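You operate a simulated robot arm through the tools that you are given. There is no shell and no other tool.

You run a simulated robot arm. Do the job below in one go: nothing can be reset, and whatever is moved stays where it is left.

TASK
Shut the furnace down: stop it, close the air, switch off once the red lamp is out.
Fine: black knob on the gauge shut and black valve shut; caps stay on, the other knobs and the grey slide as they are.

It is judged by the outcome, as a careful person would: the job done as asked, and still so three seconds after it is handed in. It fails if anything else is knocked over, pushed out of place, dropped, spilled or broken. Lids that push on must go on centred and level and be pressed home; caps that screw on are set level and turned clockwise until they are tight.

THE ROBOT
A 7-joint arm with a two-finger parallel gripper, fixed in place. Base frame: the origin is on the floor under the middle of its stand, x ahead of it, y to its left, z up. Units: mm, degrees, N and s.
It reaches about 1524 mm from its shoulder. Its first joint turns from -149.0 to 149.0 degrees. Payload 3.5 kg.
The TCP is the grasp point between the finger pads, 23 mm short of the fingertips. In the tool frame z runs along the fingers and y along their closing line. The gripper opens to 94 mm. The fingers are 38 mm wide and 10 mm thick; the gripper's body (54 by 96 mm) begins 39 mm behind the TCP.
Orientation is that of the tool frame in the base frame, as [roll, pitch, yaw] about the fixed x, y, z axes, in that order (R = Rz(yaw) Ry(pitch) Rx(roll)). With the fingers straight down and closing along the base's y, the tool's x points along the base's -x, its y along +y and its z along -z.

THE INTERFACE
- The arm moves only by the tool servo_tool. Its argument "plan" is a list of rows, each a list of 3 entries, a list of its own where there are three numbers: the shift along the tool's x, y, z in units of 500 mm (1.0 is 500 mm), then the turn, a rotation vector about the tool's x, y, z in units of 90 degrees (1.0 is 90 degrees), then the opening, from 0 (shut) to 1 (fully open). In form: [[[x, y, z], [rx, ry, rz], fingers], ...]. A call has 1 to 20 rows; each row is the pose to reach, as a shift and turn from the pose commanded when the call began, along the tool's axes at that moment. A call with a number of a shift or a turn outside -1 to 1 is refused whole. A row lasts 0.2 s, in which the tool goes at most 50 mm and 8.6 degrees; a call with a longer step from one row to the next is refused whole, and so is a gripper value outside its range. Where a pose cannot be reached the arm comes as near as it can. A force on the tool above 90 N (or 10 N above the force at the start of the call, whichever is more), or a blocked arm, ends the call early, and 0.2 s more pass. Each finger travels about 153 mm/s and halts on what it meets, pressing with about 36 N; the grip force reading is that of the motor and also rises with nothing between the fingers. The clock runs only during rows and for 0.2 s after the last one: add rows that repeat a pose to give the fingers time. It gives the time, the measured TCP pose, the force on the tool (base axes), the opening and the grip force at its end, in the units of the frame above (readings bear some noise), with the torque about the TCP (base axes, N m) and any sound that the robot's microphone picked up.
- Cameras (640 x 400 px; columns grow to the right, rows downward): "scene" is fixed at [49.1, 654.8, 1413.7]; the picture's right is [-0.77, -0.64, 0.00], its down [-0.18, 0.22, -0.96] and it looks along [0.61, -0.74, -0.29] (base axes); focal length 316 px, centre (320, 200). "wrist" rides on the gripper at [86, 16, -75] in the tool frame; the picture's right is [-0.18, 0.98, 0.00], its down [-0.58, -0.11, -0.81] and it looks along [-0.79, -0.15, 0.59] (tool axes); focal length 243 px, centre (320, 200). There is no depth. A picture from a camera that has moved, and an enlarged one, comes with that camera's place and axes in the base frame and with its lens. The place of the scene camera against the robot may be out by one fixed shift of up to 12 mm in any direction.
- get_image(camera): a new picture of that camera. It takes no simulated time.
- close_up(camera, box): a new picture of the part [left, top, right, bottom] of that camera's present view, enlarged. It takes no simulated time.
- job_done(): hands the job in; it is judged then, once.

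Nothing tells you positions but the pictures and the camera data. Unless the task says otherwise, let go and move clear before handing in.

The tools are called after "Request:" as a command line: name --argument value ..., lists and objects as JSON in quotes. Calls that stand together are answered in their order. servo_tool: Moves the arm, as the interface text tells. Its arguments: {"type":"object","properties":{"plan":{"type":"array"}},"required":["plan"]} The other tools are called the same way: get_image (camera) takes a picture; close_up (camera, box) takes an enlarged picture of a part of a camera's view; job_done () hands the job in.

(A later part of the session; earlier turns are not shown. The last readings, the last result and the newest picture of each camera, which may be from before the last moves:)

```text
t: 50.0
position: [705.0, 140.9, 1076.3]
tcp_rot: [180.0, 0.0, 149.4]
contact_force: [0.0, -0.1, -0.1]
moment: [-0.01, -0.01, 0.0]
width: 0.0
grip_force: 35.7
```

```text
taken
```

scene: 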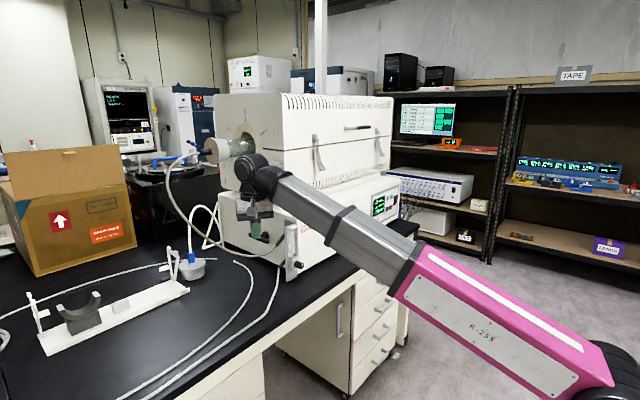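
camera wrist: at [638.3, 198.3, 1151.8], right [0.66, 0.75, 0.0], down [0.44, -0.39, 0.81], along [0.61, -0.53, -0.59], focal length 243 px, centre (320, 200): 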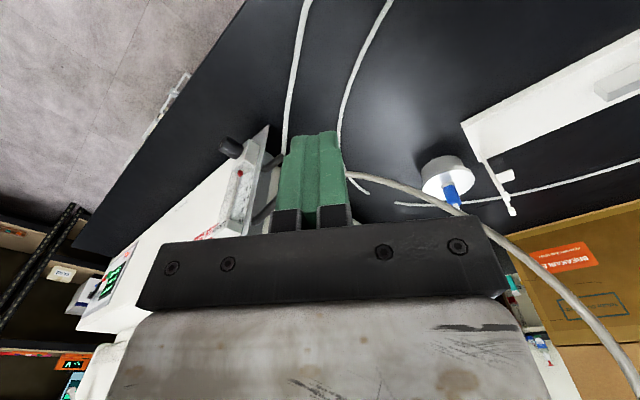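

The gripper hides the handle from here. I'll tilt the tool back up so the camera looks more level, with fingers open as a window.

Request:
servo_tool --plan '[[[0, 0, 0], [0, -0.08, 0], 0.4], [[0, 0, 0], [0, -0.16, 0], 0.8], [[0, 0, 0], [0, -0.24, 0], 1], [[0, 0, 0], [0, -0.32, 0], 1], [[0, 0, 0], [0, -0.4, 0], 1]]'

Request:
get_image --camera "wrist"

Request:
close_up --camera "wrist" --box '[220, 60, 420, 230]'

```text
t: 51.2
position: [705.7, 141.7, 1074.0]
tcp_rot: [179.8, 36.2, 149.4]
contact_force: [0.9, 0.8, 0.2]
moment: [0.01, 0.02, -0.02]
width: 94.1
grip_force: 0.0
```

```text
taken
camera wrist: at [615.3, 213.6, 1085.5], right [0.63, 0.77, 0.11], down [-0.06, -0.09, 0.99], along [0.78, -0.63, -0.01], focal length 243 px, centre (320, 200)
```

wrist: 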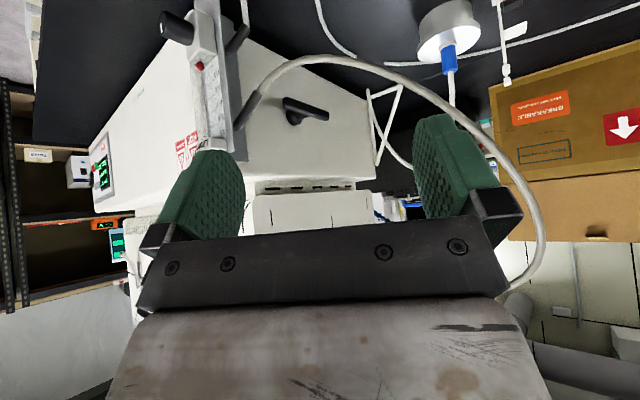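

```text
2.35 times, centred on (320, 145) of wrist
camera zoom: at [615.3, 213.6, 1085.5], right [0.63, 0.77, 0.11], down [-0.06, -0.09, 0.99], along [0.78, -0.63, -0.01], focal length 571 px, centre (320, 329)
```

zoom: 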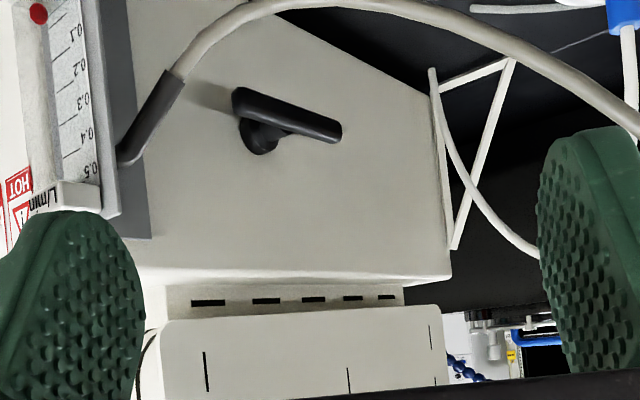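

I now have the geometry: the T-handle runs x ≈ 880–978 at y ≈ -46, z ≈ 929, pivoting at x ≈ 929, and the hose loops out beside it. I'll come from above, inside the hose loop, with closed fingers pointing down and the camera on the outer side.

Request:
servo_tool --plan '[[[-0.059, -0.0147, 0.0198], [0.0149, 0.0202, 0.0786], 0.7], [[-0.118, -0.0295, 0.0395], [0.0299, 0.0405, 0.1573], 0.4], [[-0.177, -0.044, 0.059], [0.0448, 0.0607, 0.2359], 0.1], [[-0.2365, -0.059, 0.079], [0.0598, 0.0809, 0.3145], 0], [[-0.2956, -0.0737, 0.0988], [0.0747, 0.1011, 0.3931], 0], [[-0.3548, -0.0885, 0.1185], [0.0896, 0.1214, 0.4718], 0], [[-0.414, -0.1033, 0.138], [0.1046, 0.1416, 0.5504], 0], [[-0.473, -0.118, 0.158], [0.1195, 0.1618, 0.629], 0]]'

Request:
get_image --camera "wrist"

Request:
get_image --camera "scene"

```text
t: 53.0
position: [880.4, -29.8, 1151.8]
tcp_rot: [164.9, 11.7, 90.0]
contact_force: [-0.3, 0.2, -0.2]
moment: [0.02, -0.02, -0.01]
width: 0.2
grip_force: 36.7
```

```text
taken
camera wrist: at [877.0, 71.2, 1209.0], right [0.95, -0.13, 0.29], down [-0.31, -0.42, 0.85], along [0.01, -0.9, -0.44], focal length 243 px, centre (320, 200)
```

wrist: 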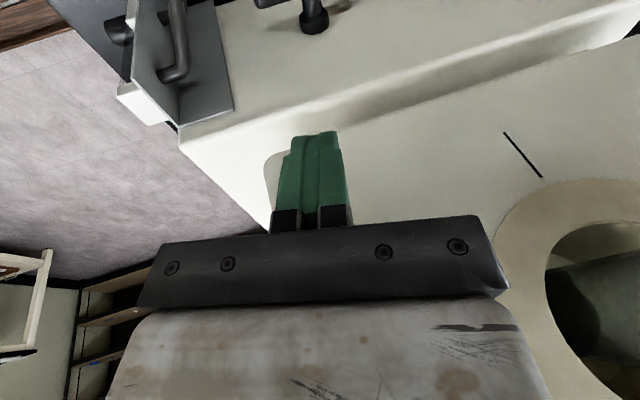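

```text
taken
```

scene: 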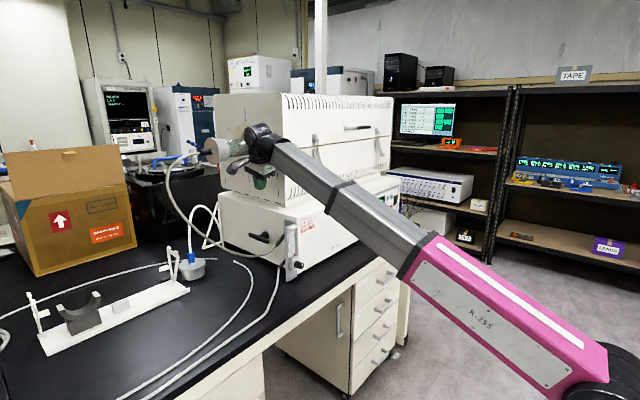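

The view shows the upper body is set well back, so there's room. I'll zoom on the handle and gauge from here.

Request:
close_up --camera "wrist" --box '[200, 0, 420, 140]'

Request:
close_up --camera "scene" --box '[190, 110, 330, 280]'

Request:
close_up --camera "scene" --box '[360, 170, 420, 230]'

```text
2.86 times, centred on (310, 70) of wrist
camera zoom: at [877.0, 71.2, 1209.0], right [0.95, -0.13, 0.29], down [-0.31, -0.42, 0.85], along [0.01, -0.9, -0.44], focal length 693 px, centre (349, 571)
```

zoom: 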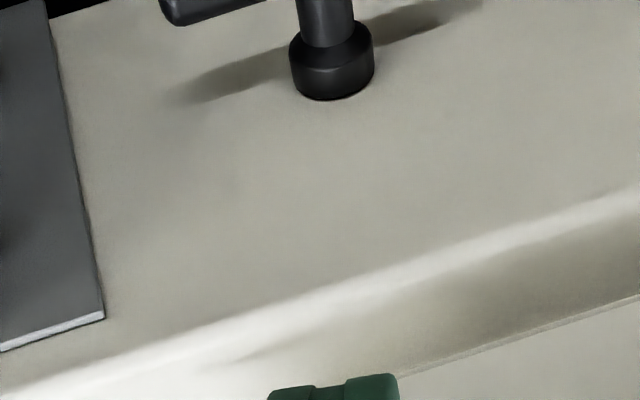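

```text
2.35 times, centred on (260, 195) of scene
camera zoom: at [49.1, 654.8, 1413.7], right [-0.77, -0.64, 0.0], down [-0.18, 0.22, -0.96], along [0.61, -0.74, -0.29], focal length 743 px, centre (461, 212)
```

zoom: 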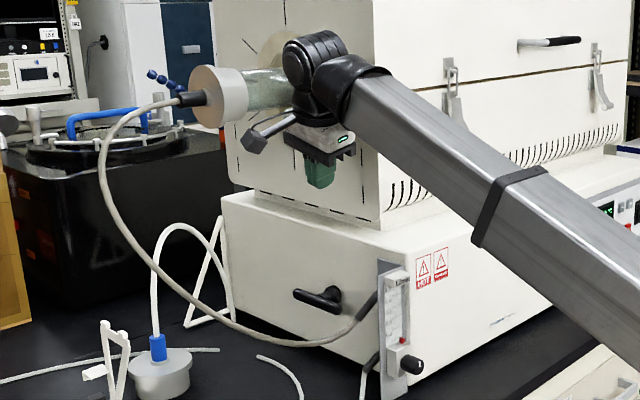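

```text
6.67 times, centred on (390, 200) of scene
camera zoom: at [49.1, 654.8, 1413.7], right [-0.77, -0.64, 0.0], down [-0.18, 0.22, -0.96], along [0.61, -0.74, -0.29], focal length 2106 px, centre (-147, 200)
```

zoom: 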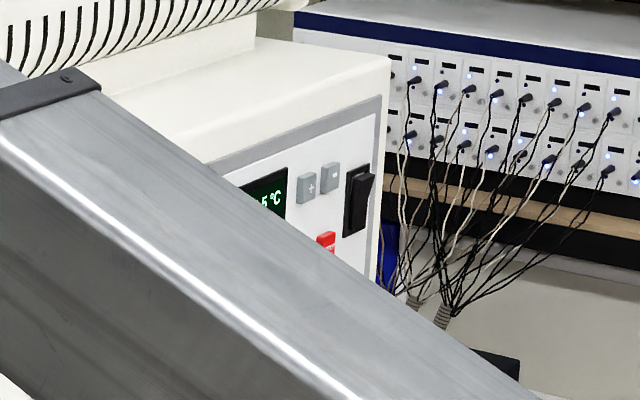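

The handle's pivot is about (931, -87, 935) and its near end about (880, -50, 930). I'll descend to just above the near end and check.

Request:
servo_tool --plan '[[[0.011, -0.0197, 0.0806], [0, 0, 0], 0], [[0.0218, -0.0395, 0.1612], [0, 0, 0], 0], [[0.0326, -0.059, 0.242], [0, 0, 0], 0], [[0.0435, -0.0789, 0.3224], [0, 0, 0], 0]]'

Request:
get_image --camera "wrist"

Request:
close_up --camera "scene" --box '[200, 170, 320, 290]'

```text
t: 54.0
position: [882.2, -41.4, 984.1]
tcp_rot: [165.1, 11.7, 90.0]
contact_force: [0.1, -0.4, -0.2]
moment: [-0.01, 0.02, 0.03]
width: 0.0
grip_force: 35.5
```

```text
taken
camera wrist: at [878.5, 58.6, 1041.7], right [0.95, -0.13, 0.29], down [-0.31, -0.42, 0.85], along [0.01, -0.9, -0.44], focal length 243 px, centre (320, 200)
```

wrist: 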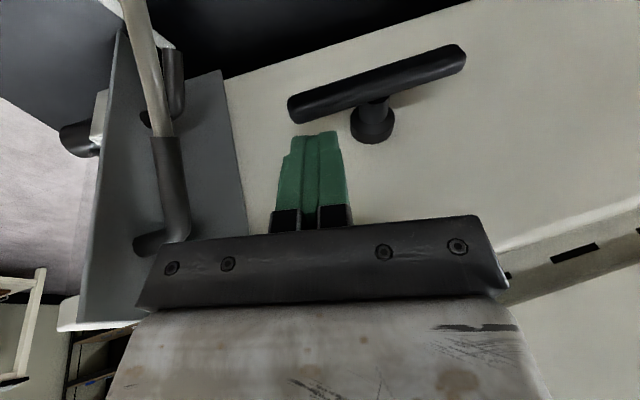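

```text
3.33 times, centred on (260, 230) of scene
camera zoom: at [49.1, 654.8, 1413.7], right [-0.77, -0.64, 0.0], down [-0.18, 0.22, -0.96], along [0.61, -0.74, -0.29], focal length 1053 px, centre (520, 100)
```

zoom: 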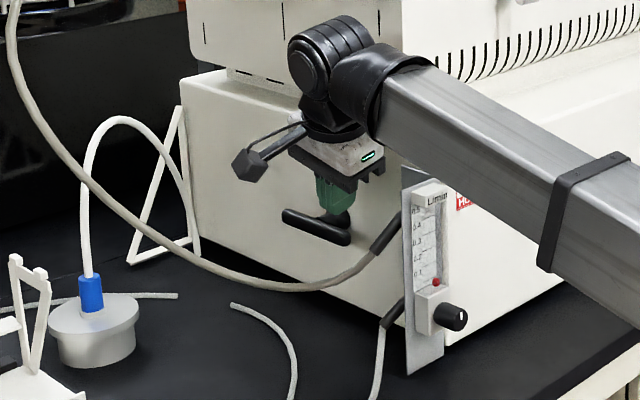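

The picture shows a symmetric T-handle, with my fingertips just above its near end. I'll press that end down gently (clockwise as seen facing it), watching the force in case it doesn't turn that way.

Request:
servo_tool --plan '[[[0.0041, -0.0184, 0.03], [0, 0, 0], 0], [[0.0066, -0.0214, 0.0413], [0, 0, 0], 0], [[0.0087, -0.024, 0.0508], [0, 0, 0], 0]]'

Request:
close_up --camera "wrist" --box '[220, 20, 500, 220]'

```text
t: 54.8
position: [876.6, -43.0, 956.8]
tcp_rot: [164.9, 11.8, 90.0]
contact_force: [-0.6, 2.5, 15.1]
moment: [0.0, 0.02, -0.01]
width: 0.0
grip_force: 35.5
```

```text
2.00 times, centred on (360, 120) of wrist
camera zoom: at [872.9, 57.0, 1015.2], right [0.95, -0.13, 0.29], down [-0.32, -0.42, 0.85], along [0.01, -0.9, -0.44], focal length 485 px, centre (240, 360)
```

zoom: 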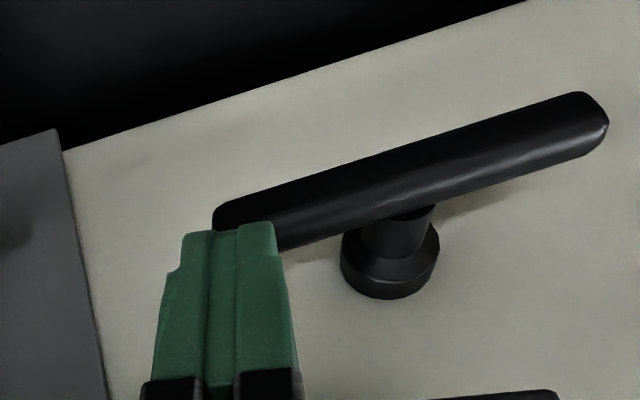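

Contact at about 15 N with the bar not yet turning. I'll press a few millimetres more and compare.

Request:
servo_tool --plan '[[[0.0012, -0.0015, 0.0057], [0, 0, 0], 0], [[0.0017, -0.002, 0.0076], [0, 0, 0], 0]]'

Request:
close_up --camera "wrist" --box '[220, 20, 500, 220]'

```text
t: 55.4
position: [877.3, -42.6, 955.1]
tcp_rot: [164.7, 11.8, 90.0]
contact_force: [-8.2, 9.9, 61.9]
moment: [0.26, 0.02, -0.14]
width: 0.0
grip_force: 35.8
```

```text
2.00 times, centred on (360, 120) of wrist
camera zoom: at [872.5, 57.0, 1013.2], right [0.95, -0.13, 0.29], down [-0.32, -0.42, 0.85], along [0.01, -0.9, -0.44], focal length 485 px, centre (240, 360)
```

zoom: 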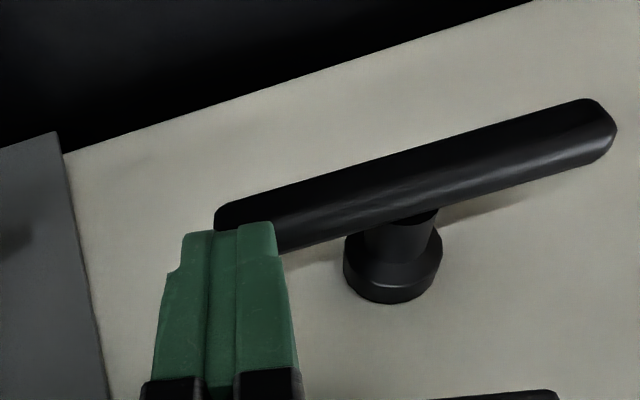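

62 N with no rotation: that direction is at its stop, so the handle must turn the other way (far end down). I'll lift off and move over the far end.

Request:
servo_tool --plan '[[[-0.0083, 0.01, -0.0378], [0, 0, 0], 0], [[-0.025, 0.0304, -0.1134], [0, 0, 0], 0], [[-0.025, 0.098, -0.0953], [0.05, 0, 0], 0], [[-0.025, 0.1656, -0.0772], [0.1, 0, 0], 0], [[-0.025, 0.2236, -0.0616], [0.111, 0, 0], 0]]'

Request:
get_image --camera "wrist"

Request:
close_up --camera "scene" --box '[190, 110, 330, 280]'

```text
t: 56.6
position: [976.2, -45.9, 1010.8]
tcp_rot: [175.0, 11.7, 90.1]
contact_force: [-1.3, -0.3, -0.8]
moment: [0.0, -0.02, -0.01]
width: 0.0
grip_force: 36.2
```

```text
taken
camera wrist: at [986.5, 54.4, 1068.6], right [0.98, -0.16, 0.12], down [-0.18, -0.41, 0.9], along [-0.1, -0.9, -0.43], focal length 243 px, centre (320, 200)
```

wrist: 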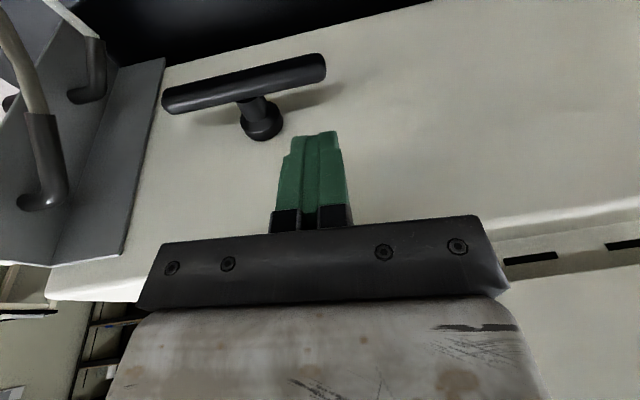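

```text
2.35 times, centred on (260, 195) of scene
camera zoom: at [49.1, 654.8, 1413.7], right [-0.77, -0.64, 0.0], down [-0.18, 0.22, -0.96], along [0.61, -0.74, -0.29], focal length 743 px, centre (461, 212)
```

zoom: 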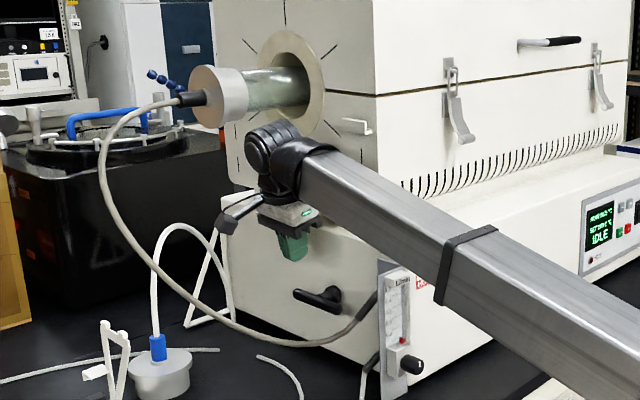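

The display now reads IDLE and the lamp looks out. The handle's far end is at about (988, -48, 930); I'll lower onto it and press it down gently.

Request:
servo_tool --plan '[[[0.009, 0.005, 0.0427], [0, 0, 0], 0], [[0.0179, 0.0102, 0.0853], [0, 0, 0], 0], [[0.0212, 0.0092, 0.101], [0, 0, 0], 0], [[0.0233, 0.0094, 0.1108], [0, 0, 0], 0]]'

Request:
get_image --camera "wrist"

Request:
close_up --camera "scene" --box '[360, 170, 420, 230]'

```text
t: 57.6
position: [986.7, -43.6, 954.5]
tcp_rot: [174.9, 11.6, 90.0]
contact_force: [1.0, -1.1, 0.5]
moment: [0.02, -0.02, 0.01]
width: 0.0
grip_force: 35.6
```

```text
taken
camera wrist: at [996.7, 56.5, 1012.8], right [0.98, -0.16, 0.12], down [-0.18, -0.41, 0.9], along [-0.1, -0.9, -0.43], focal length 243 px, centre (320, 200)
```

wrist: 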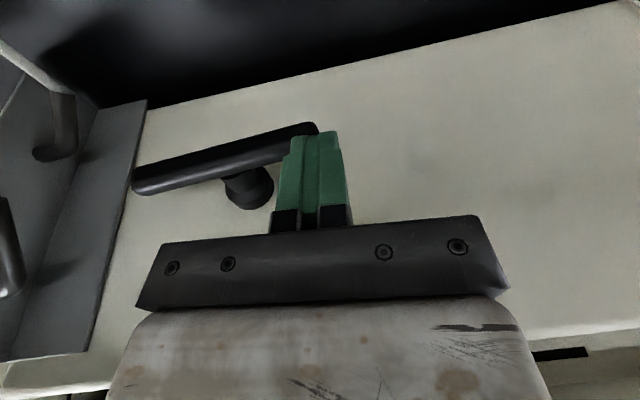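

```text
6.67 times, centred on (390, 200) of scene
camera zoom: at [49.1, 654.8, 1413.7], right [-0.77, -0.64, 0.0], down [-0.18, 0.22, -0.96], along [0.61, -0.74, -0.29], focal length 2106 px, centre (-147, 200)
```

zoom: 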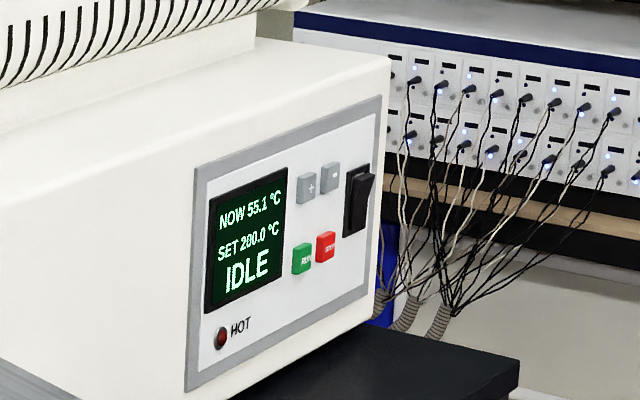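

The red lamp is out at 55 °C (IDLE). No contact on the handle yet, so I'll zoom in to judge the gap.

Request:
close_up --camera "wrist" --box '[120, 80, 400, 240]'

Request:
close_up --camera "scene" --box '[210, 200, 310, 280]'

```text
2.29 times, centred on (260, 160) of wrist
camera zoom: at [996.7, 56.5, 1012.8], right [0.98, -0.16, 0.12], down [-0.18, -0.41, 0.9], along [-0.1, -0.9, -0.43], focal length 555 px, centre (457, 291)
```

zoom: 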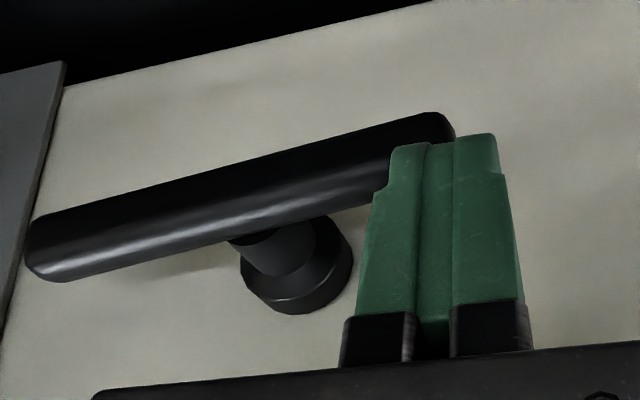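

```text
5.00 times, centred on (260, 240) of scene
camera zoom: at [49.1, 654.8, 1413.7], right [-0.77, -0.64, 0.0], down [-0.18, 0.22, -0.96], along [0.61, -0.74, -0.29], focal length 1580 px, centre (620, 0)
```

zoom: 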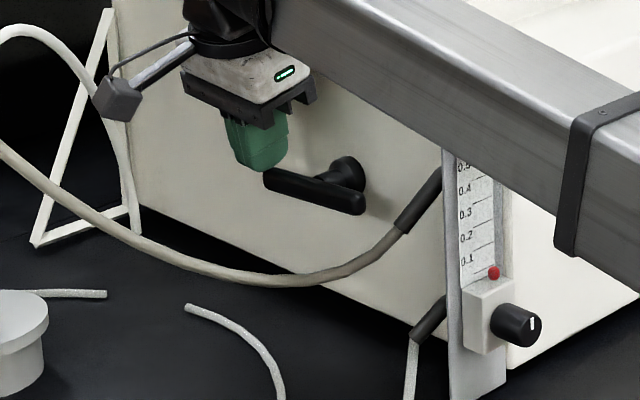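

Comparing scene views, the far end has already dropped a few millimetres under almost no force, so it turns freely this way. I'll follow the arc down to roughly 45°.

Request:
servo_tool --plan '[[[0.0033, -0.004, 0.017], [0, 0, 0], 0], [[0.0065, -0.0094, 0.0337], [0, 0, 0], 0], [[0.0085, -0.0153, 0.0425], [0, 0, 0], 0], [[0.0104, -0.0212, 0.0514], [0, 0, 0], 0]]'

Request:
close_up --camera "wrist" --box '[120, 60, 400, 240]'

Request:
close_up --camera "scene" --box '[210, 200, 310, 280]'

```text
t: 58.6
position: [979.3, -43.7, 928.0]
tcp_rot: [175.2, 11.8, 90.0]
contact_force: [2.7, 1.3, 0.1]
moment: [0.02, -0.11, -0.01]
width: 0.1
grip_force: 35.8
```

```text
2.22 times, centred on (260, 150) of wrist
camera zoom: at [988.7, 56.2, 985.8], right [0.98, -0.16, 0.12], down [-0.18, -0.41, 0.9], along [-0.1, -0.9, -0.43], focal length 539 px, centre (453, 311)
```

zoom: 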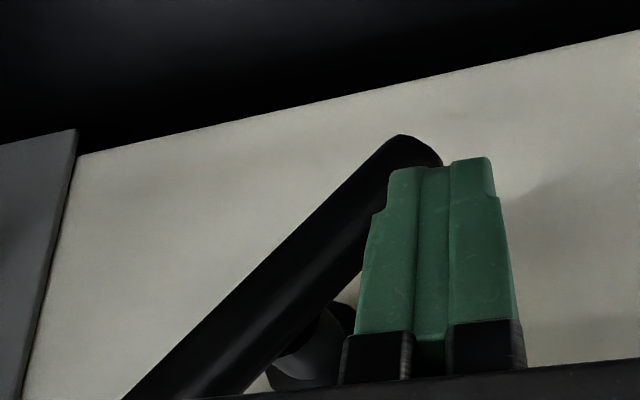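

```text
5.00 times, centred on (260, 240) of scene
camera zoom: at [49.1, 654.8, 1413.7], right [-0.77, -0.64, 0.0], down [-0.18, 0.22, -0.96], along [0.61, -0.74, -0.29], focal length 1580 px, centre (620, 0)
```

zoom: 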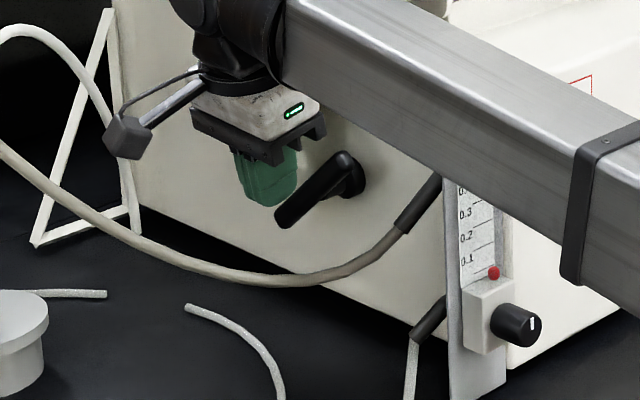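

The handle is at about 45° with hardly any force. Now I'll lift clear, move to the robot side of its raised end, and push that end over to vertical.

Request:
servo_tool --plan '[[[-0.0083, 0.0094, -0.0385], [0, 0, 0], 0], [[-0.025, 0.0162, -0.1164], [0, 0, 0], 0], [[-0.0424, 0.0174, -0.1988], [0, 0, 0], 0], [[-0.0424, -0.0623, -0.2058], [0, 0, 0], 0], [[-0.0424, -0.142, -0.2128], [0, 0, 0], 0], [[-0.0424, -0.2118, -0.2188], [0, 0, 0], 0], [[-0.0291, -0.2172, -0.1564], [0, 0, 0], 0], [[-0.0175, -0.222, -0.1018], [0, 0, 0], 0]]'

Request:
get_image --camera "wrist"

Request:
close_up --camera "scene" --box '[210, 200, 310, 280]'

```text
t: 60.4
position: [866.2, -46.1, 969.4]
tcp_rot: [175.1, 11.7, 90.0]
contact_force: [0.2, 0.0, -0.4]
moment: [-0.03, 0.01, -0.02]
width: 0.0
grip_force: 36.1
```

```text
taken
camera wrist: at [874.6, 54.4, 1027.1], right [0.98, -0.16, 0.12], down [-0.18, -0.41, 0.9], along [-0.1, -0.9, -0.43], focal length 243 px, centre (320, 200)
```

wrist: 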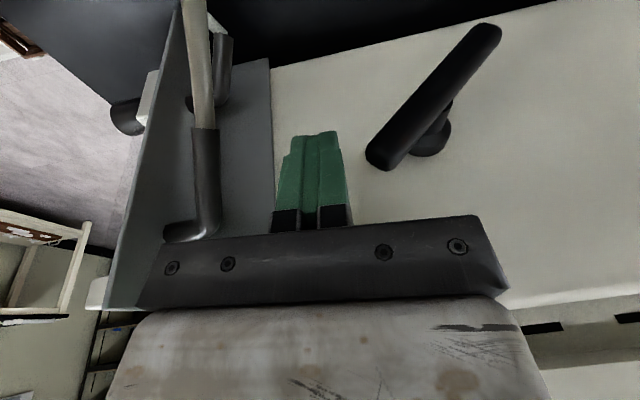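

```text
5.00 times, centred on (260, 240) of scene
camera zoom: at [49.1, 654.8, 1413.7], right [-0.77, -0.64, 0.0], down [-0.18, 0.22, -0.96], along [0.61, -0.74, -0.29], focal length 1580 px, centre (620, 0)
```

zoom: 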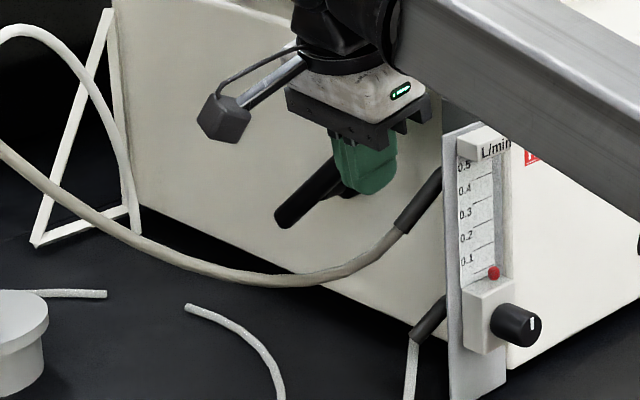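

The raised end is just ahead of the fingertips. I'll push it forward (+x) in steps.

Request:
servo_tool --plan '[[[0, 0.02, 0.0017], [0, 0, 0], 0], [[0, 0.04, 0.0035], [0, 0, 0], 0], [[0, 0.06, 0.0052], [0, 0, 0], 0], [[0, 0.074, 0.0065], [0, 0, 0], 0]]'

Request:
get_image --camera "wrist"

Request:
close_up --camera "scene" --box '[210, 200, 310, 280]'

```text
t: 61.2
position: [880.5, -45.6, 973.9]
tcp_rot: [176.2, 11.8, 89.8]
contact_force: [-28.3, 1.5, 21.3]
moment: [-0.15, 0.12, -0.21]
width: 0.0
grip_force: 36.2
stopped in row 4: the force on the tool passed its limit at 103 N (the readings are from after the stop); the commanded pose is now the measured one
```

```text
taken
camera wrist: at [892.4, 55.0, 1031.0], right [0.98, -0.17, 0.1], down [-0.16, -0.4, 0.9], along [-0.11, -0.9, -0.42], focal length 243 px, centre (320, 200)
```

wrist: 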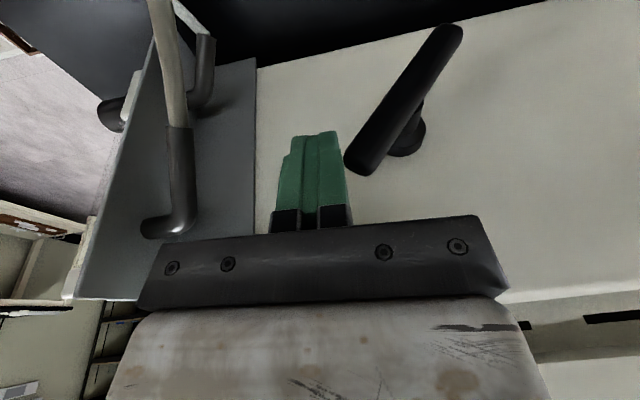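

```text
5.00 times, centred on (260, 240) of scene
camera zoom: at [49.1, 654.8, 1413.7], right [-0.77, -0.64, 0.0], down [-0.18, 0.22, -0.96], along [0.61, -0.74, -0.29], focal length 1580 px, centre (620, 0)
```

zoom: 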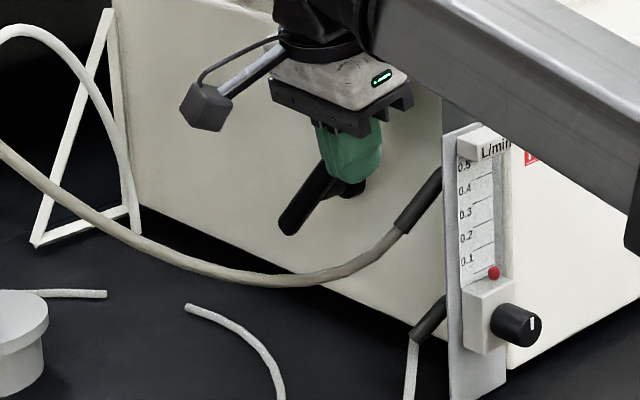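

The fingertip caught the end face of the bar and jammed along its length (103 N, stopped); the furnace itself hasn't shifted. I'll back off, go about 16 mm lower so the side of the finger bears on the bar, and push again gently.

Request:
servo_tool --plan '[[[0, -0.024, -0.0016], [0, 0, 0], 0], [[0.0065, -0.026, 0.0297], [0, 0, 0], 0], [[0.0065, -0.026, 0.0297], [0, 0, 0], 0]]'

Request:
get_image --camera "wrist"

Request:
get_image --camera "scene"

```text
t: 62.0
position: [873.4, -46.2, 957.0]
tcp_rot: [175.9, 12.0, 89.9]
contact_force: [0.0, -1.0, 0.8]
moment: [-0.01, 0.04, -0.03]
width: 0.0
grip_force: 36.1
```

```text
taken
camera wrist: at [883.3, 54.1, 1014.0], right [0.98, -0.17, 0.11], down [-0.17, -0.4, 0.9], along [-0.11, -0.9, -0.42], focal length 243 px, centre (320, 200)
```

wrist: 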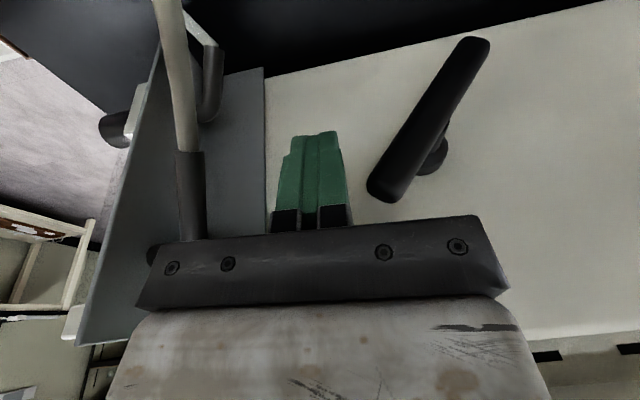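

```text
taken
```

scene: 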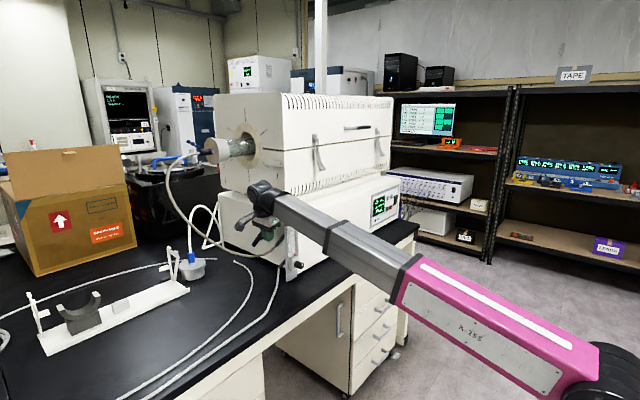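

Now the bar's raised end will meet the side of the finger, not its tip. Pushing forward again in small steps.

Request:
servo_tool --plan '[[[0, 0.012, 0.0009], [0, 0, 0], 0], [[0, 0.024, 0.0017], [0, 0, 0], 0], [[0, 0.036, 0.0025], [0, 0, 0], 0]]'

Request:
get_image --camera "wrist"

```text
t: 62.8
position: [890.9, -44.9, 956.7]
tcp_rot: [175.9, 11.9, 90.0]
contact_force: [-1.0, 0.1, 0.8]
moment: [-0.02, -0.04, -0.04]
width: 0.0
grip_force: 35.5
```

```text
taken
camera wrist: at [901.3, 54.8, 1013.8], right [0.98, -0.17, 0.11], down [-0.17, -0.4, 0.9], along [-0.11, -0.9, -0.42], focal length 243 px, centre (320, 200)
```

wrist: 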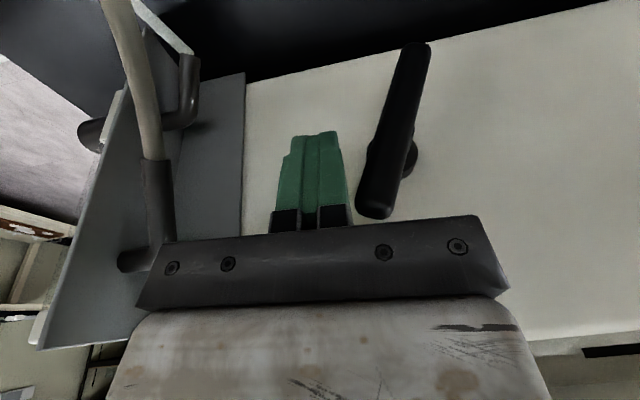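

It's turning freely (about 70° now). Continuing.

Request:
servo_tool --plan '[[[0, 0.01, 0.0007], [0, 0, 0], 0], [[0, 0.02, 0.0014], [0, 0, 0], 0], [[0, 0.03, 0.0021], [0, 0, 0], 0]]'

Request:
get_image --camera "wrist"

Request:
close_up --camera "scene" --box '[210, 200, 310, 280]'

```text
t: 63.6
position: [906.6, -45.7, 956.5]
tcp_rot: [175.8, 11.9, 89.9]
contact_force: [-0.5, -0.8, -0.5]
moment: [0.02, -0.02, -0.01]
width: 0.0
grip_force: 35.9
```

```text
taken
camera wrist: at [916.4, 55.2, 1013.3], right [0.98, -0.17, 0.11], down [-0.17, -0.4, 0.9], along [-0.11, -0.9, -0.42], focal length 243 px, centre (320, 200)
```

wrist: 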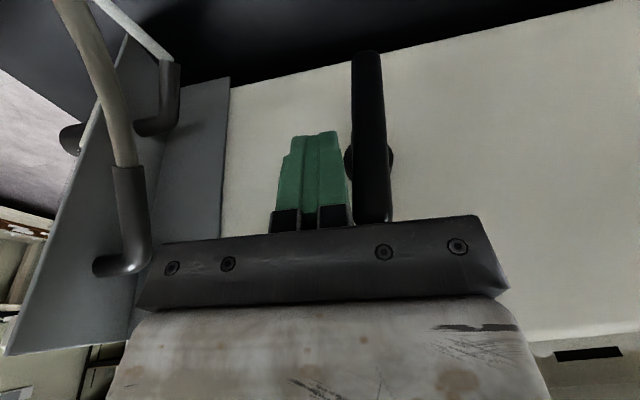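

```text
5.00 times, centred on (260, 240) of scene
camera zoom: at [49.1, 654.8, 1413.7], right [-0.77, -0.64, 0.0], down [-0.18, 0.22, -0.96], along [0.61, -0.74, -0.29], focal length 1580 px, centre (620, 0)
```

zoom: 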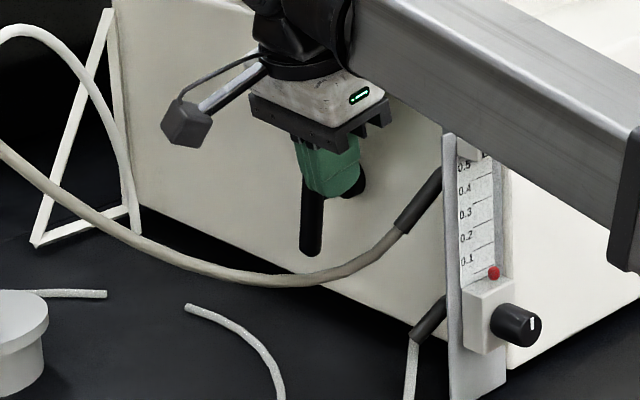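

Nearly vertical, roughly 10–15° to go. I'll keep pushing in small steps until it meets its stop.

Request:
servo_tool --plan '[[[0, 0.008, 0.0006], [0, 0, 0], 0], [[0, 0.016, 0.0011], [0, 0, 0], 0]]'

Request:
close_up --camera "scene" --box '[210, 200, 310, 280]'

Request:
get_image --camera "wrist"

```text
t: 64.2
position: [913.2, -43.8, 955.8]
tcp_rot: [176.0, 11.9, 89.9]
contact_force: [-8.7, 1.1, 1.5]
moment: [0.0, -0.01, -0.01]
width: 0.0
grip_force: 35.6
```

```text
5.00 times, centred on (260, 240) of scene
camera zoom: at [49.1, 654.8, 1413.7], right [-0.77, -0.64, 0.0], down [-0.18, 0.22, -0.96], along [0.61, -0.74, -0.29], focal length 1580 px, centre (620, 0)
```

zoom: 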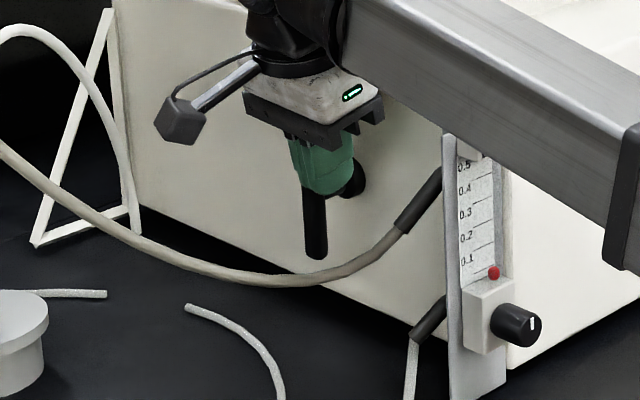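

```text
taken
camera wrist: at [923.8, 55.1, 1013.4], right [0.98, -0.17, 0.1], down [-0.17, -0.41, 0.9], along [-0.11, -0.9, -0.42], focal length 243 px, centre (320, 200)
```

wrist: 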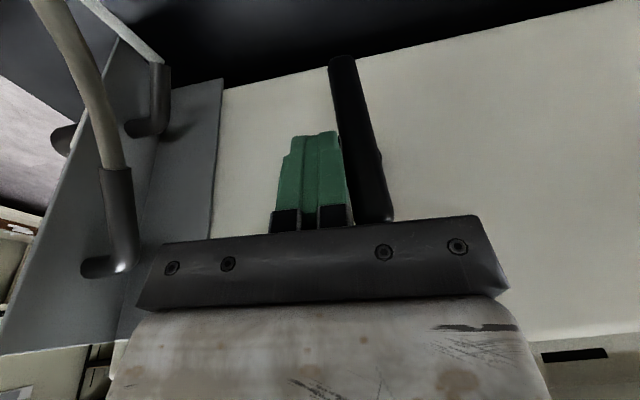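

The handle now looks upright with about 9 N on it. One more small push to confirm it's at the stop.

Request:
servo_tool --plan '[[[0, 0.004, 0.0003], [0, 0, 0], 0], [[0, 0.006, 0.0004], [0, 0, 0], 0]]'

Request:
close_up --camera "scene" --box '[210, 200, 310, 280]'

Request:
close_up --camera "wrist" --box '[220, 20, 440, 240]'

```text
t: 64.8
position: [915.5, -45.1, 956.1]
tcp_rot: [176.2, 11.9, 90.0]
contact_force: [-33.9, -0.2, -1.1]
moment: [-0.02, 0.04, 0.09]
width: 0.1
grip_force: 35.5
```

```text
5.00 times, centred on (260, 240) of scene
camera zoom: at [49.1, 654.8, 1413.7], right [-0.77, -0.64, 0.0], down [-0.18, 0.22, -0.96], along [0.61, -0.74, -0.29], focal length 1580 px, centre (620, 0)
```

zoom: 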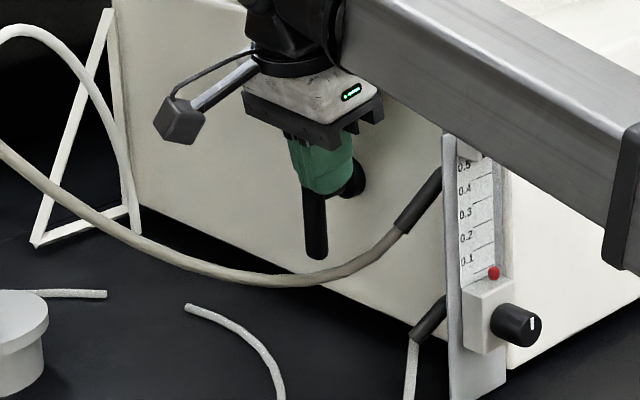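

```text
1.82 times, centred on (330, 130) of wrist
camera zoom: at [924.7, 55.1, 1013.4], right [0.98, -0.17, 0.1], down [-0.16, -0.4, 0.9], along [-0.11, -0.9, -0.42], focal length 441 px, centre (302, 327)
```

zoom: 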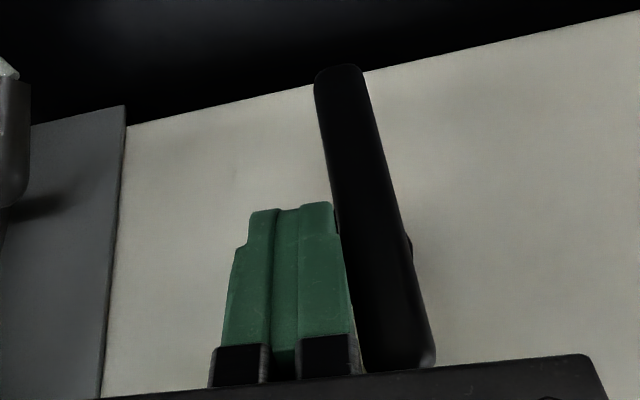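

Because my finger leans with the bar, that load may just be bearing on the pivot. I'll lift ~25 mm so the push acts on the bar's upper end, and confirm against the stop there.

Request:
servo_tool --plan '[[[0, -0.012, -0.0008], [0, 0, 0], 0], [[-0.0103, -0.0086, -0.0497], [0, 0, 0], 0], [[-0.0103, -0.0026, -0.0492], [0, 0, 0], 0], [[-0.0103, 0.0014, -0.049], [0, 0, 0], 0]]'

Request:
close_up --camera "scene" --box '[210, 200, 310, 280]'

Request:
close_up --camera "wrist" --box '[220, 20, 440, 240]'

```text
t: 65.8
position: [914.2, -46.0, 981.4]
tcp_rot: [176.0, 11.8, 90.0]
contact_force: [-26.0, -0.8, -7.3]
moment: [-0.02, 0.09, 0.07]
width: 0.0
grip_force: 35.7
```

```text
5.00 times, centred on (260, 240) of scene
camera zoom: at [49.1, 654.8, 1413.7], right [-0.77, -0.64, 0.0], down [-0.18, 0.22, -0.96], along [0.61, -0.74, -0.29], focal length 1580 px, centre (620, 0)
```

zoom: 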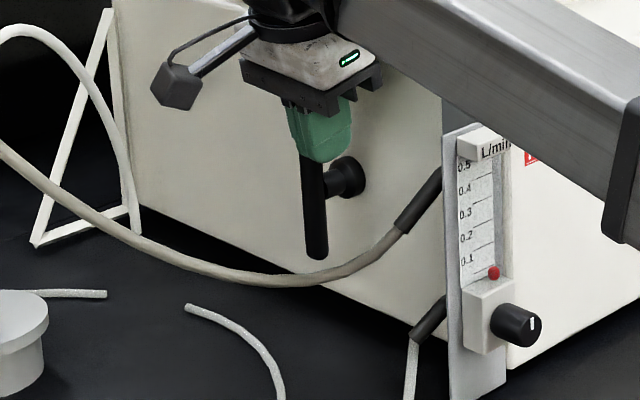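

```text
1.82 times, centred on (330, 130) of wrist
camera zoom: at [925.1, 54.7, 1038.4], right [0.98, -0.17, 0.1], down [-0.16, -0.4, 0.9], along [-0.11, -0.9, -0.42], focal length 441 px, centre (302, 327)
```

zoom: 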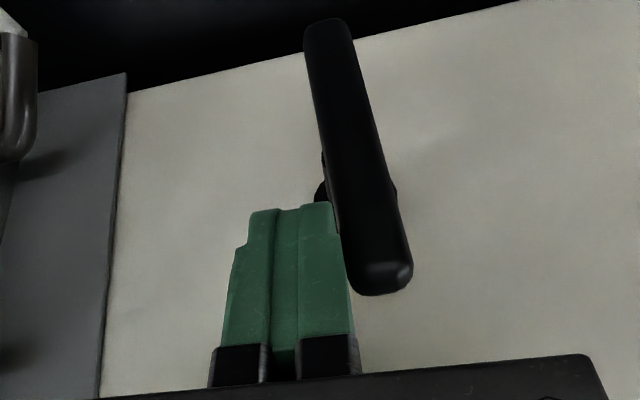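

26 N at the upper end with no further movement, while it turned freely before: the black valve is at its stop, upright. I'll withdraw up and back toward the robot.

Request:
servo_tool --plan '[[[0, -0.0599, -0.0041], [0, 0, 0], 0], [[-0.0164, -0.0744, -0.0836], [0, 0, 0], 0], [[-0.029, -0.0782, -0.1734], [0, 0, 0], 0], [[-0.0436, -0.092, -0.2634], [0, 0, 0], 0], [[-0.0558, -0.1476, -0.3262], [0, 0, 0], 0], [[-0.0666, -0.2262, -0.3538], [0, 0, 0], 0], [[-0.0874, -0.3118, -0.3616], [0, 0, 0], 0], [[-0.1208, -0.3962, -0.3604], [0, 0, 0], 0]]'

Request:
get_image --camera "scene"

Request:
close_up --camera "scene" --box '[190, 110, 330, 290]'

Request:
get_image --camera "wrist"

```text
t: 67.6
position: [705.2, -73.1, 1157.7]
tcp_rot: [175.8, 11.9, 89.8]
contact_force: [0.3, 0.3, -1.0]
moment: [0.01, 0.02, 0.0]
width: 0.0
grip_force: 36.0
```

```text
taken
```

scene: 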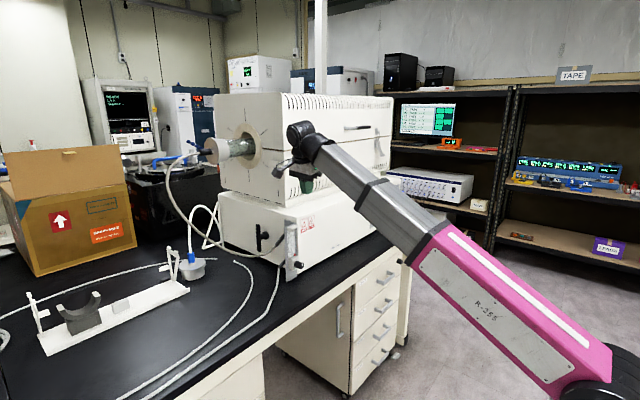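

```text
2.22 times, centred on (260, 200) of scene
camera zoom: at [49.1, 654.8, 1413.7], right [-0.77, -0.64, 0.0], down [-0.18, 0.22, -0.96], along [0.61, -0.74, -0.29], focal length 702 px, centre (453, 200)
```

zoom: 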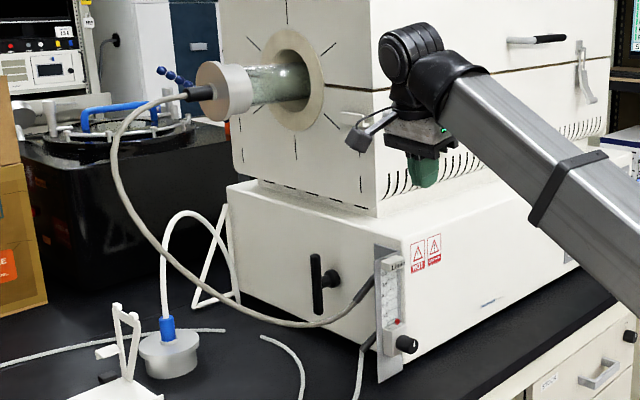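

```text
taken
camera wrist: at [715.5, 28.6, 1214.2], right [0.98, -0.17, 0.11], down [-0.17, -0.4, 0.9], along [-0.11, -0.9, -0.42], focal length 243 px, centre (320, 200)
```

wrist: 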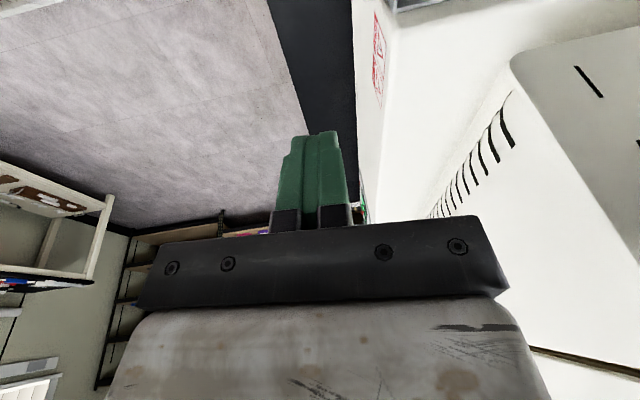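

The handle is upright and the knob and hose are undisturbed. Now I'll travel over to the panel for the power rocker.

Request:
servo_tool --plan '[[[-0.074, -0.0205, 0.0411], [-0.0437, -0.0286, -0.0716], 0], [[-0.148, -0.0409, 0.0822], [-0.0875, -0.0571, -0.1433], 0], [[-0.222, -0.0614, 0.1232], [-0.1312, -0.0857, -0.2149], 0], [[-0.296, -0.0818, 0.1643], [-0.1749, -0.1143, -0.2865], 0], [[-0.37, -0.1023, 0.2054], [-0.2187, -0.1428, -0.3581], 0], [[-0.444, -0.1228, 0.2465], [-0.2624, -0.1714, -0.4298], 0], [[-0.518, -0.1432, 0.2876], [-0.3061, -0.2, -0.5014], 0], [[-0.592, -0.1637, 0.3287], [-0.3499, -0.2285, -0.573], 0], [[-0.666, -0.1841, 0.3698], [-0.3936, -0.2571, -0.6446], 0], [[-0.74, -0.2046, 0.4108], [-0.4373, -0.2857, -0.7163], 0], [[-0.814, -0.225, 0.4519], [-0.4811, -0.3142, -0.7879], 0], [[-0.888, -0.2455, 0.493], [-0.5248, -0.3428, -0.8595], 0]]'

Request:
get_image --camera "wrist"

Request:
get_image --camera "scene"

```text
t: 70.2
position: [600.3, -559.7, 999.0]
tcp_rot: [-179.9, 55.1, -180.0]
contact_force: [0.8, -0.8, 1.0]
moment: [-0.03, 0.03, -0.02]
width: 0.0
grip_force: 35.8
```

```text
taken
camera wrist: at [488.8, -543.7, 971.3], right [0.11, 0.98, 0.15], down [-0.33, -0.11, 0.94], along [0.94, -0.15, 0.31], focal length 243 px, centre (320, 200)
```

wrist: 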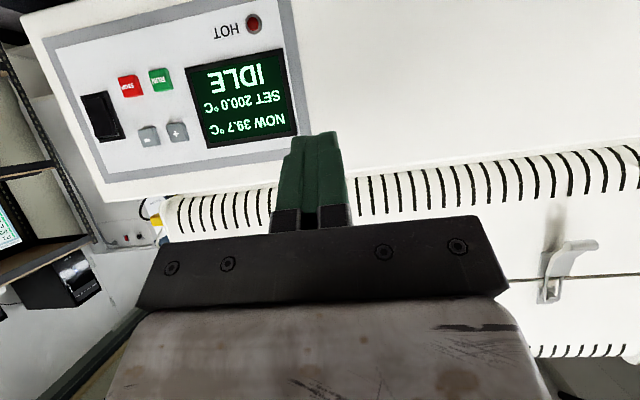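

```text
taken
```

scene: 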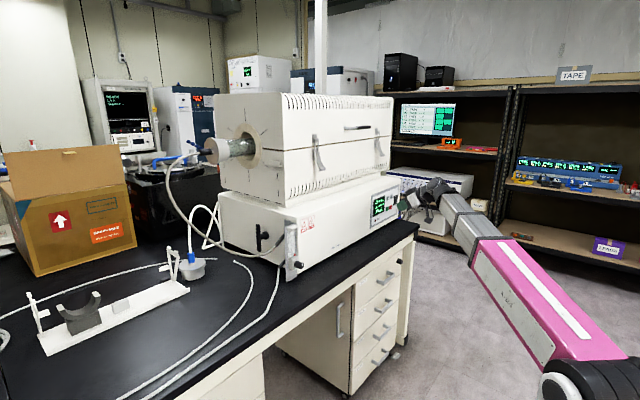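

The lamp is dark and the furnace is at about 40 °C. I'll zoom on the rocker to place it precisely and see which half stands out.

Request:
close_up --camera "wrist" --box '[40, 0, 320, 180]'

Request:
close_up --camera "wrist" --box '[70, 80, 140, 150]'

Request:
close_up --camera "scene" --box '[380, 180, 410, 215]'

```text
2.22 times, centred on (180, 90) of wrist
camera zoom: at [488.8, -543.7, 971.3], right [0.11, 0.98, 0.15], down [-0.33, -0.11, 0.94], along [0.94, -0.15, 0.31], focal length 539 px, centre (631, 444)
```

zoom: 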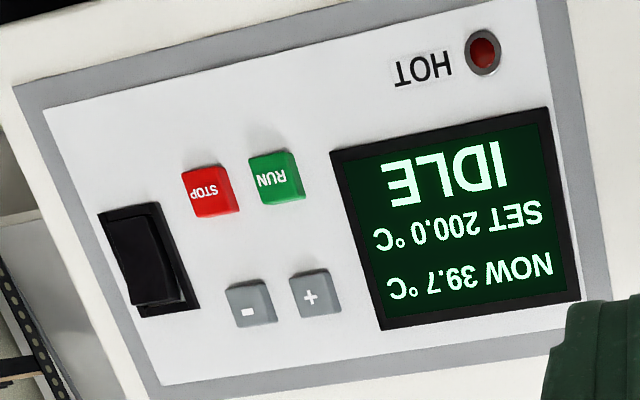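

```text
5.71 times, centred on (105, 115) of wrist
camera zoom: at [488.8, -543.7, 971.3], right [0.11, 0.98, 0.15], down [-0.33, -0.11, 0.94], along [0.94, -0.15, 0.31], focal length 1386 px, centre (1549, 686)
```

zoom: 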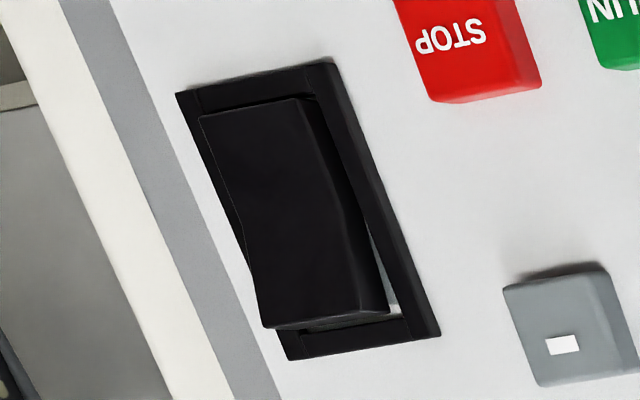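

```text
11.43 times, centred on (395, 198) of scene
camera zoom: at [49.1, 654.8, 1413.7], right [-0.77, -0.64, 0.0], down [-0.18, 0.22, -0.96], along [0.61, -0.74, -0.29], focal length 3610 px, centre (-537, 229)
```

zoom: 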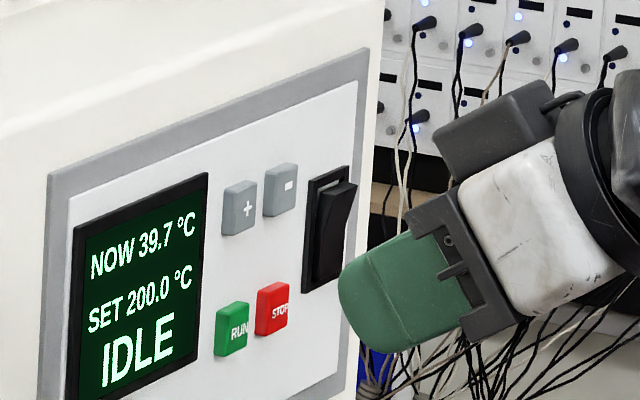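

The rocker's upper half stands out (currently on), centred at about (757, -828, 945). I'll line up the closed fingertips in front of it.

Request:
servo_tool --plan '[[[-0.003, -0.0767, 0.029], [0, 0, 0], 0], [[-0.0065, -0.1533, 0.058], [0, 0, 0], 0], [[-0.0097, -0.23, 0.087], [0, 0, 0], 0], [[-0.013, -0.3066, 0.116], [0, 0, 0], 0], [[-0.0162, -0.3833, 0.145], [0, 0, 0], 0], [[-0.0195, -0.46, 0.174], [0, 0, 0], 0], [[-0.0227, -0.5366, 0.2032], [0, 0, 0], 0]]'

Request:
close_up --camera "wrist" --box '[200, 40, 460, 220]'

Request:
close_up --camera "scene" --box '[370, 170, 430, 230]'

```text
t: 71.8
position: [687.6, -826.0, 946.7]
tcp_rot: [-179.9, 55.0, 180.0]
contact_force: [0.7, 0.3, 0.8]
moment: [0.0, -0.01, 0.0]
width: 0.0
grip_force: 36.8
```

```text
2.22 times, centred on (330, 130) of wrist
camera zoom: at [576.3, -810.5, 920.4], right [0.11, 0.98, 0.15], down [-0.33, -0.11, 0.94], along [0.94, -0.15, 0.31], focal length 539 px, centre (298, 356)
```

zoom: 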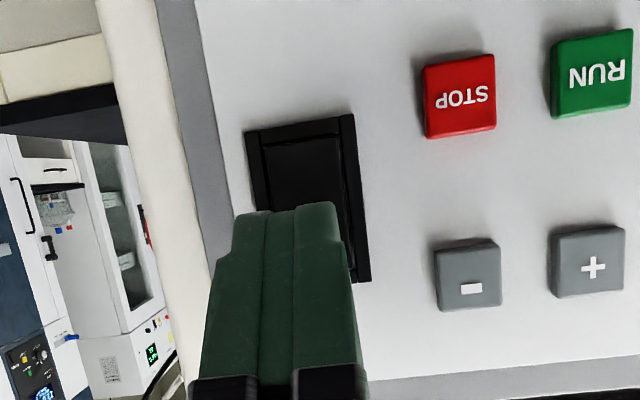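

```text
6.67 times, centred on (400, 200) of scene
camera zoom: at [49.1, 654.8, 1413.7], right [-0.77, -0.64, 0.0], down [-0.18, 0.22, -0.96], along [0.61, -0.74, -0.29], focal length 2106 px, centre (-213, 200)
```

zoom: 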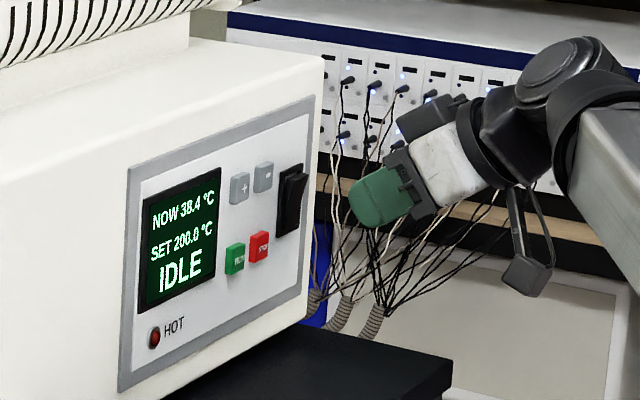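

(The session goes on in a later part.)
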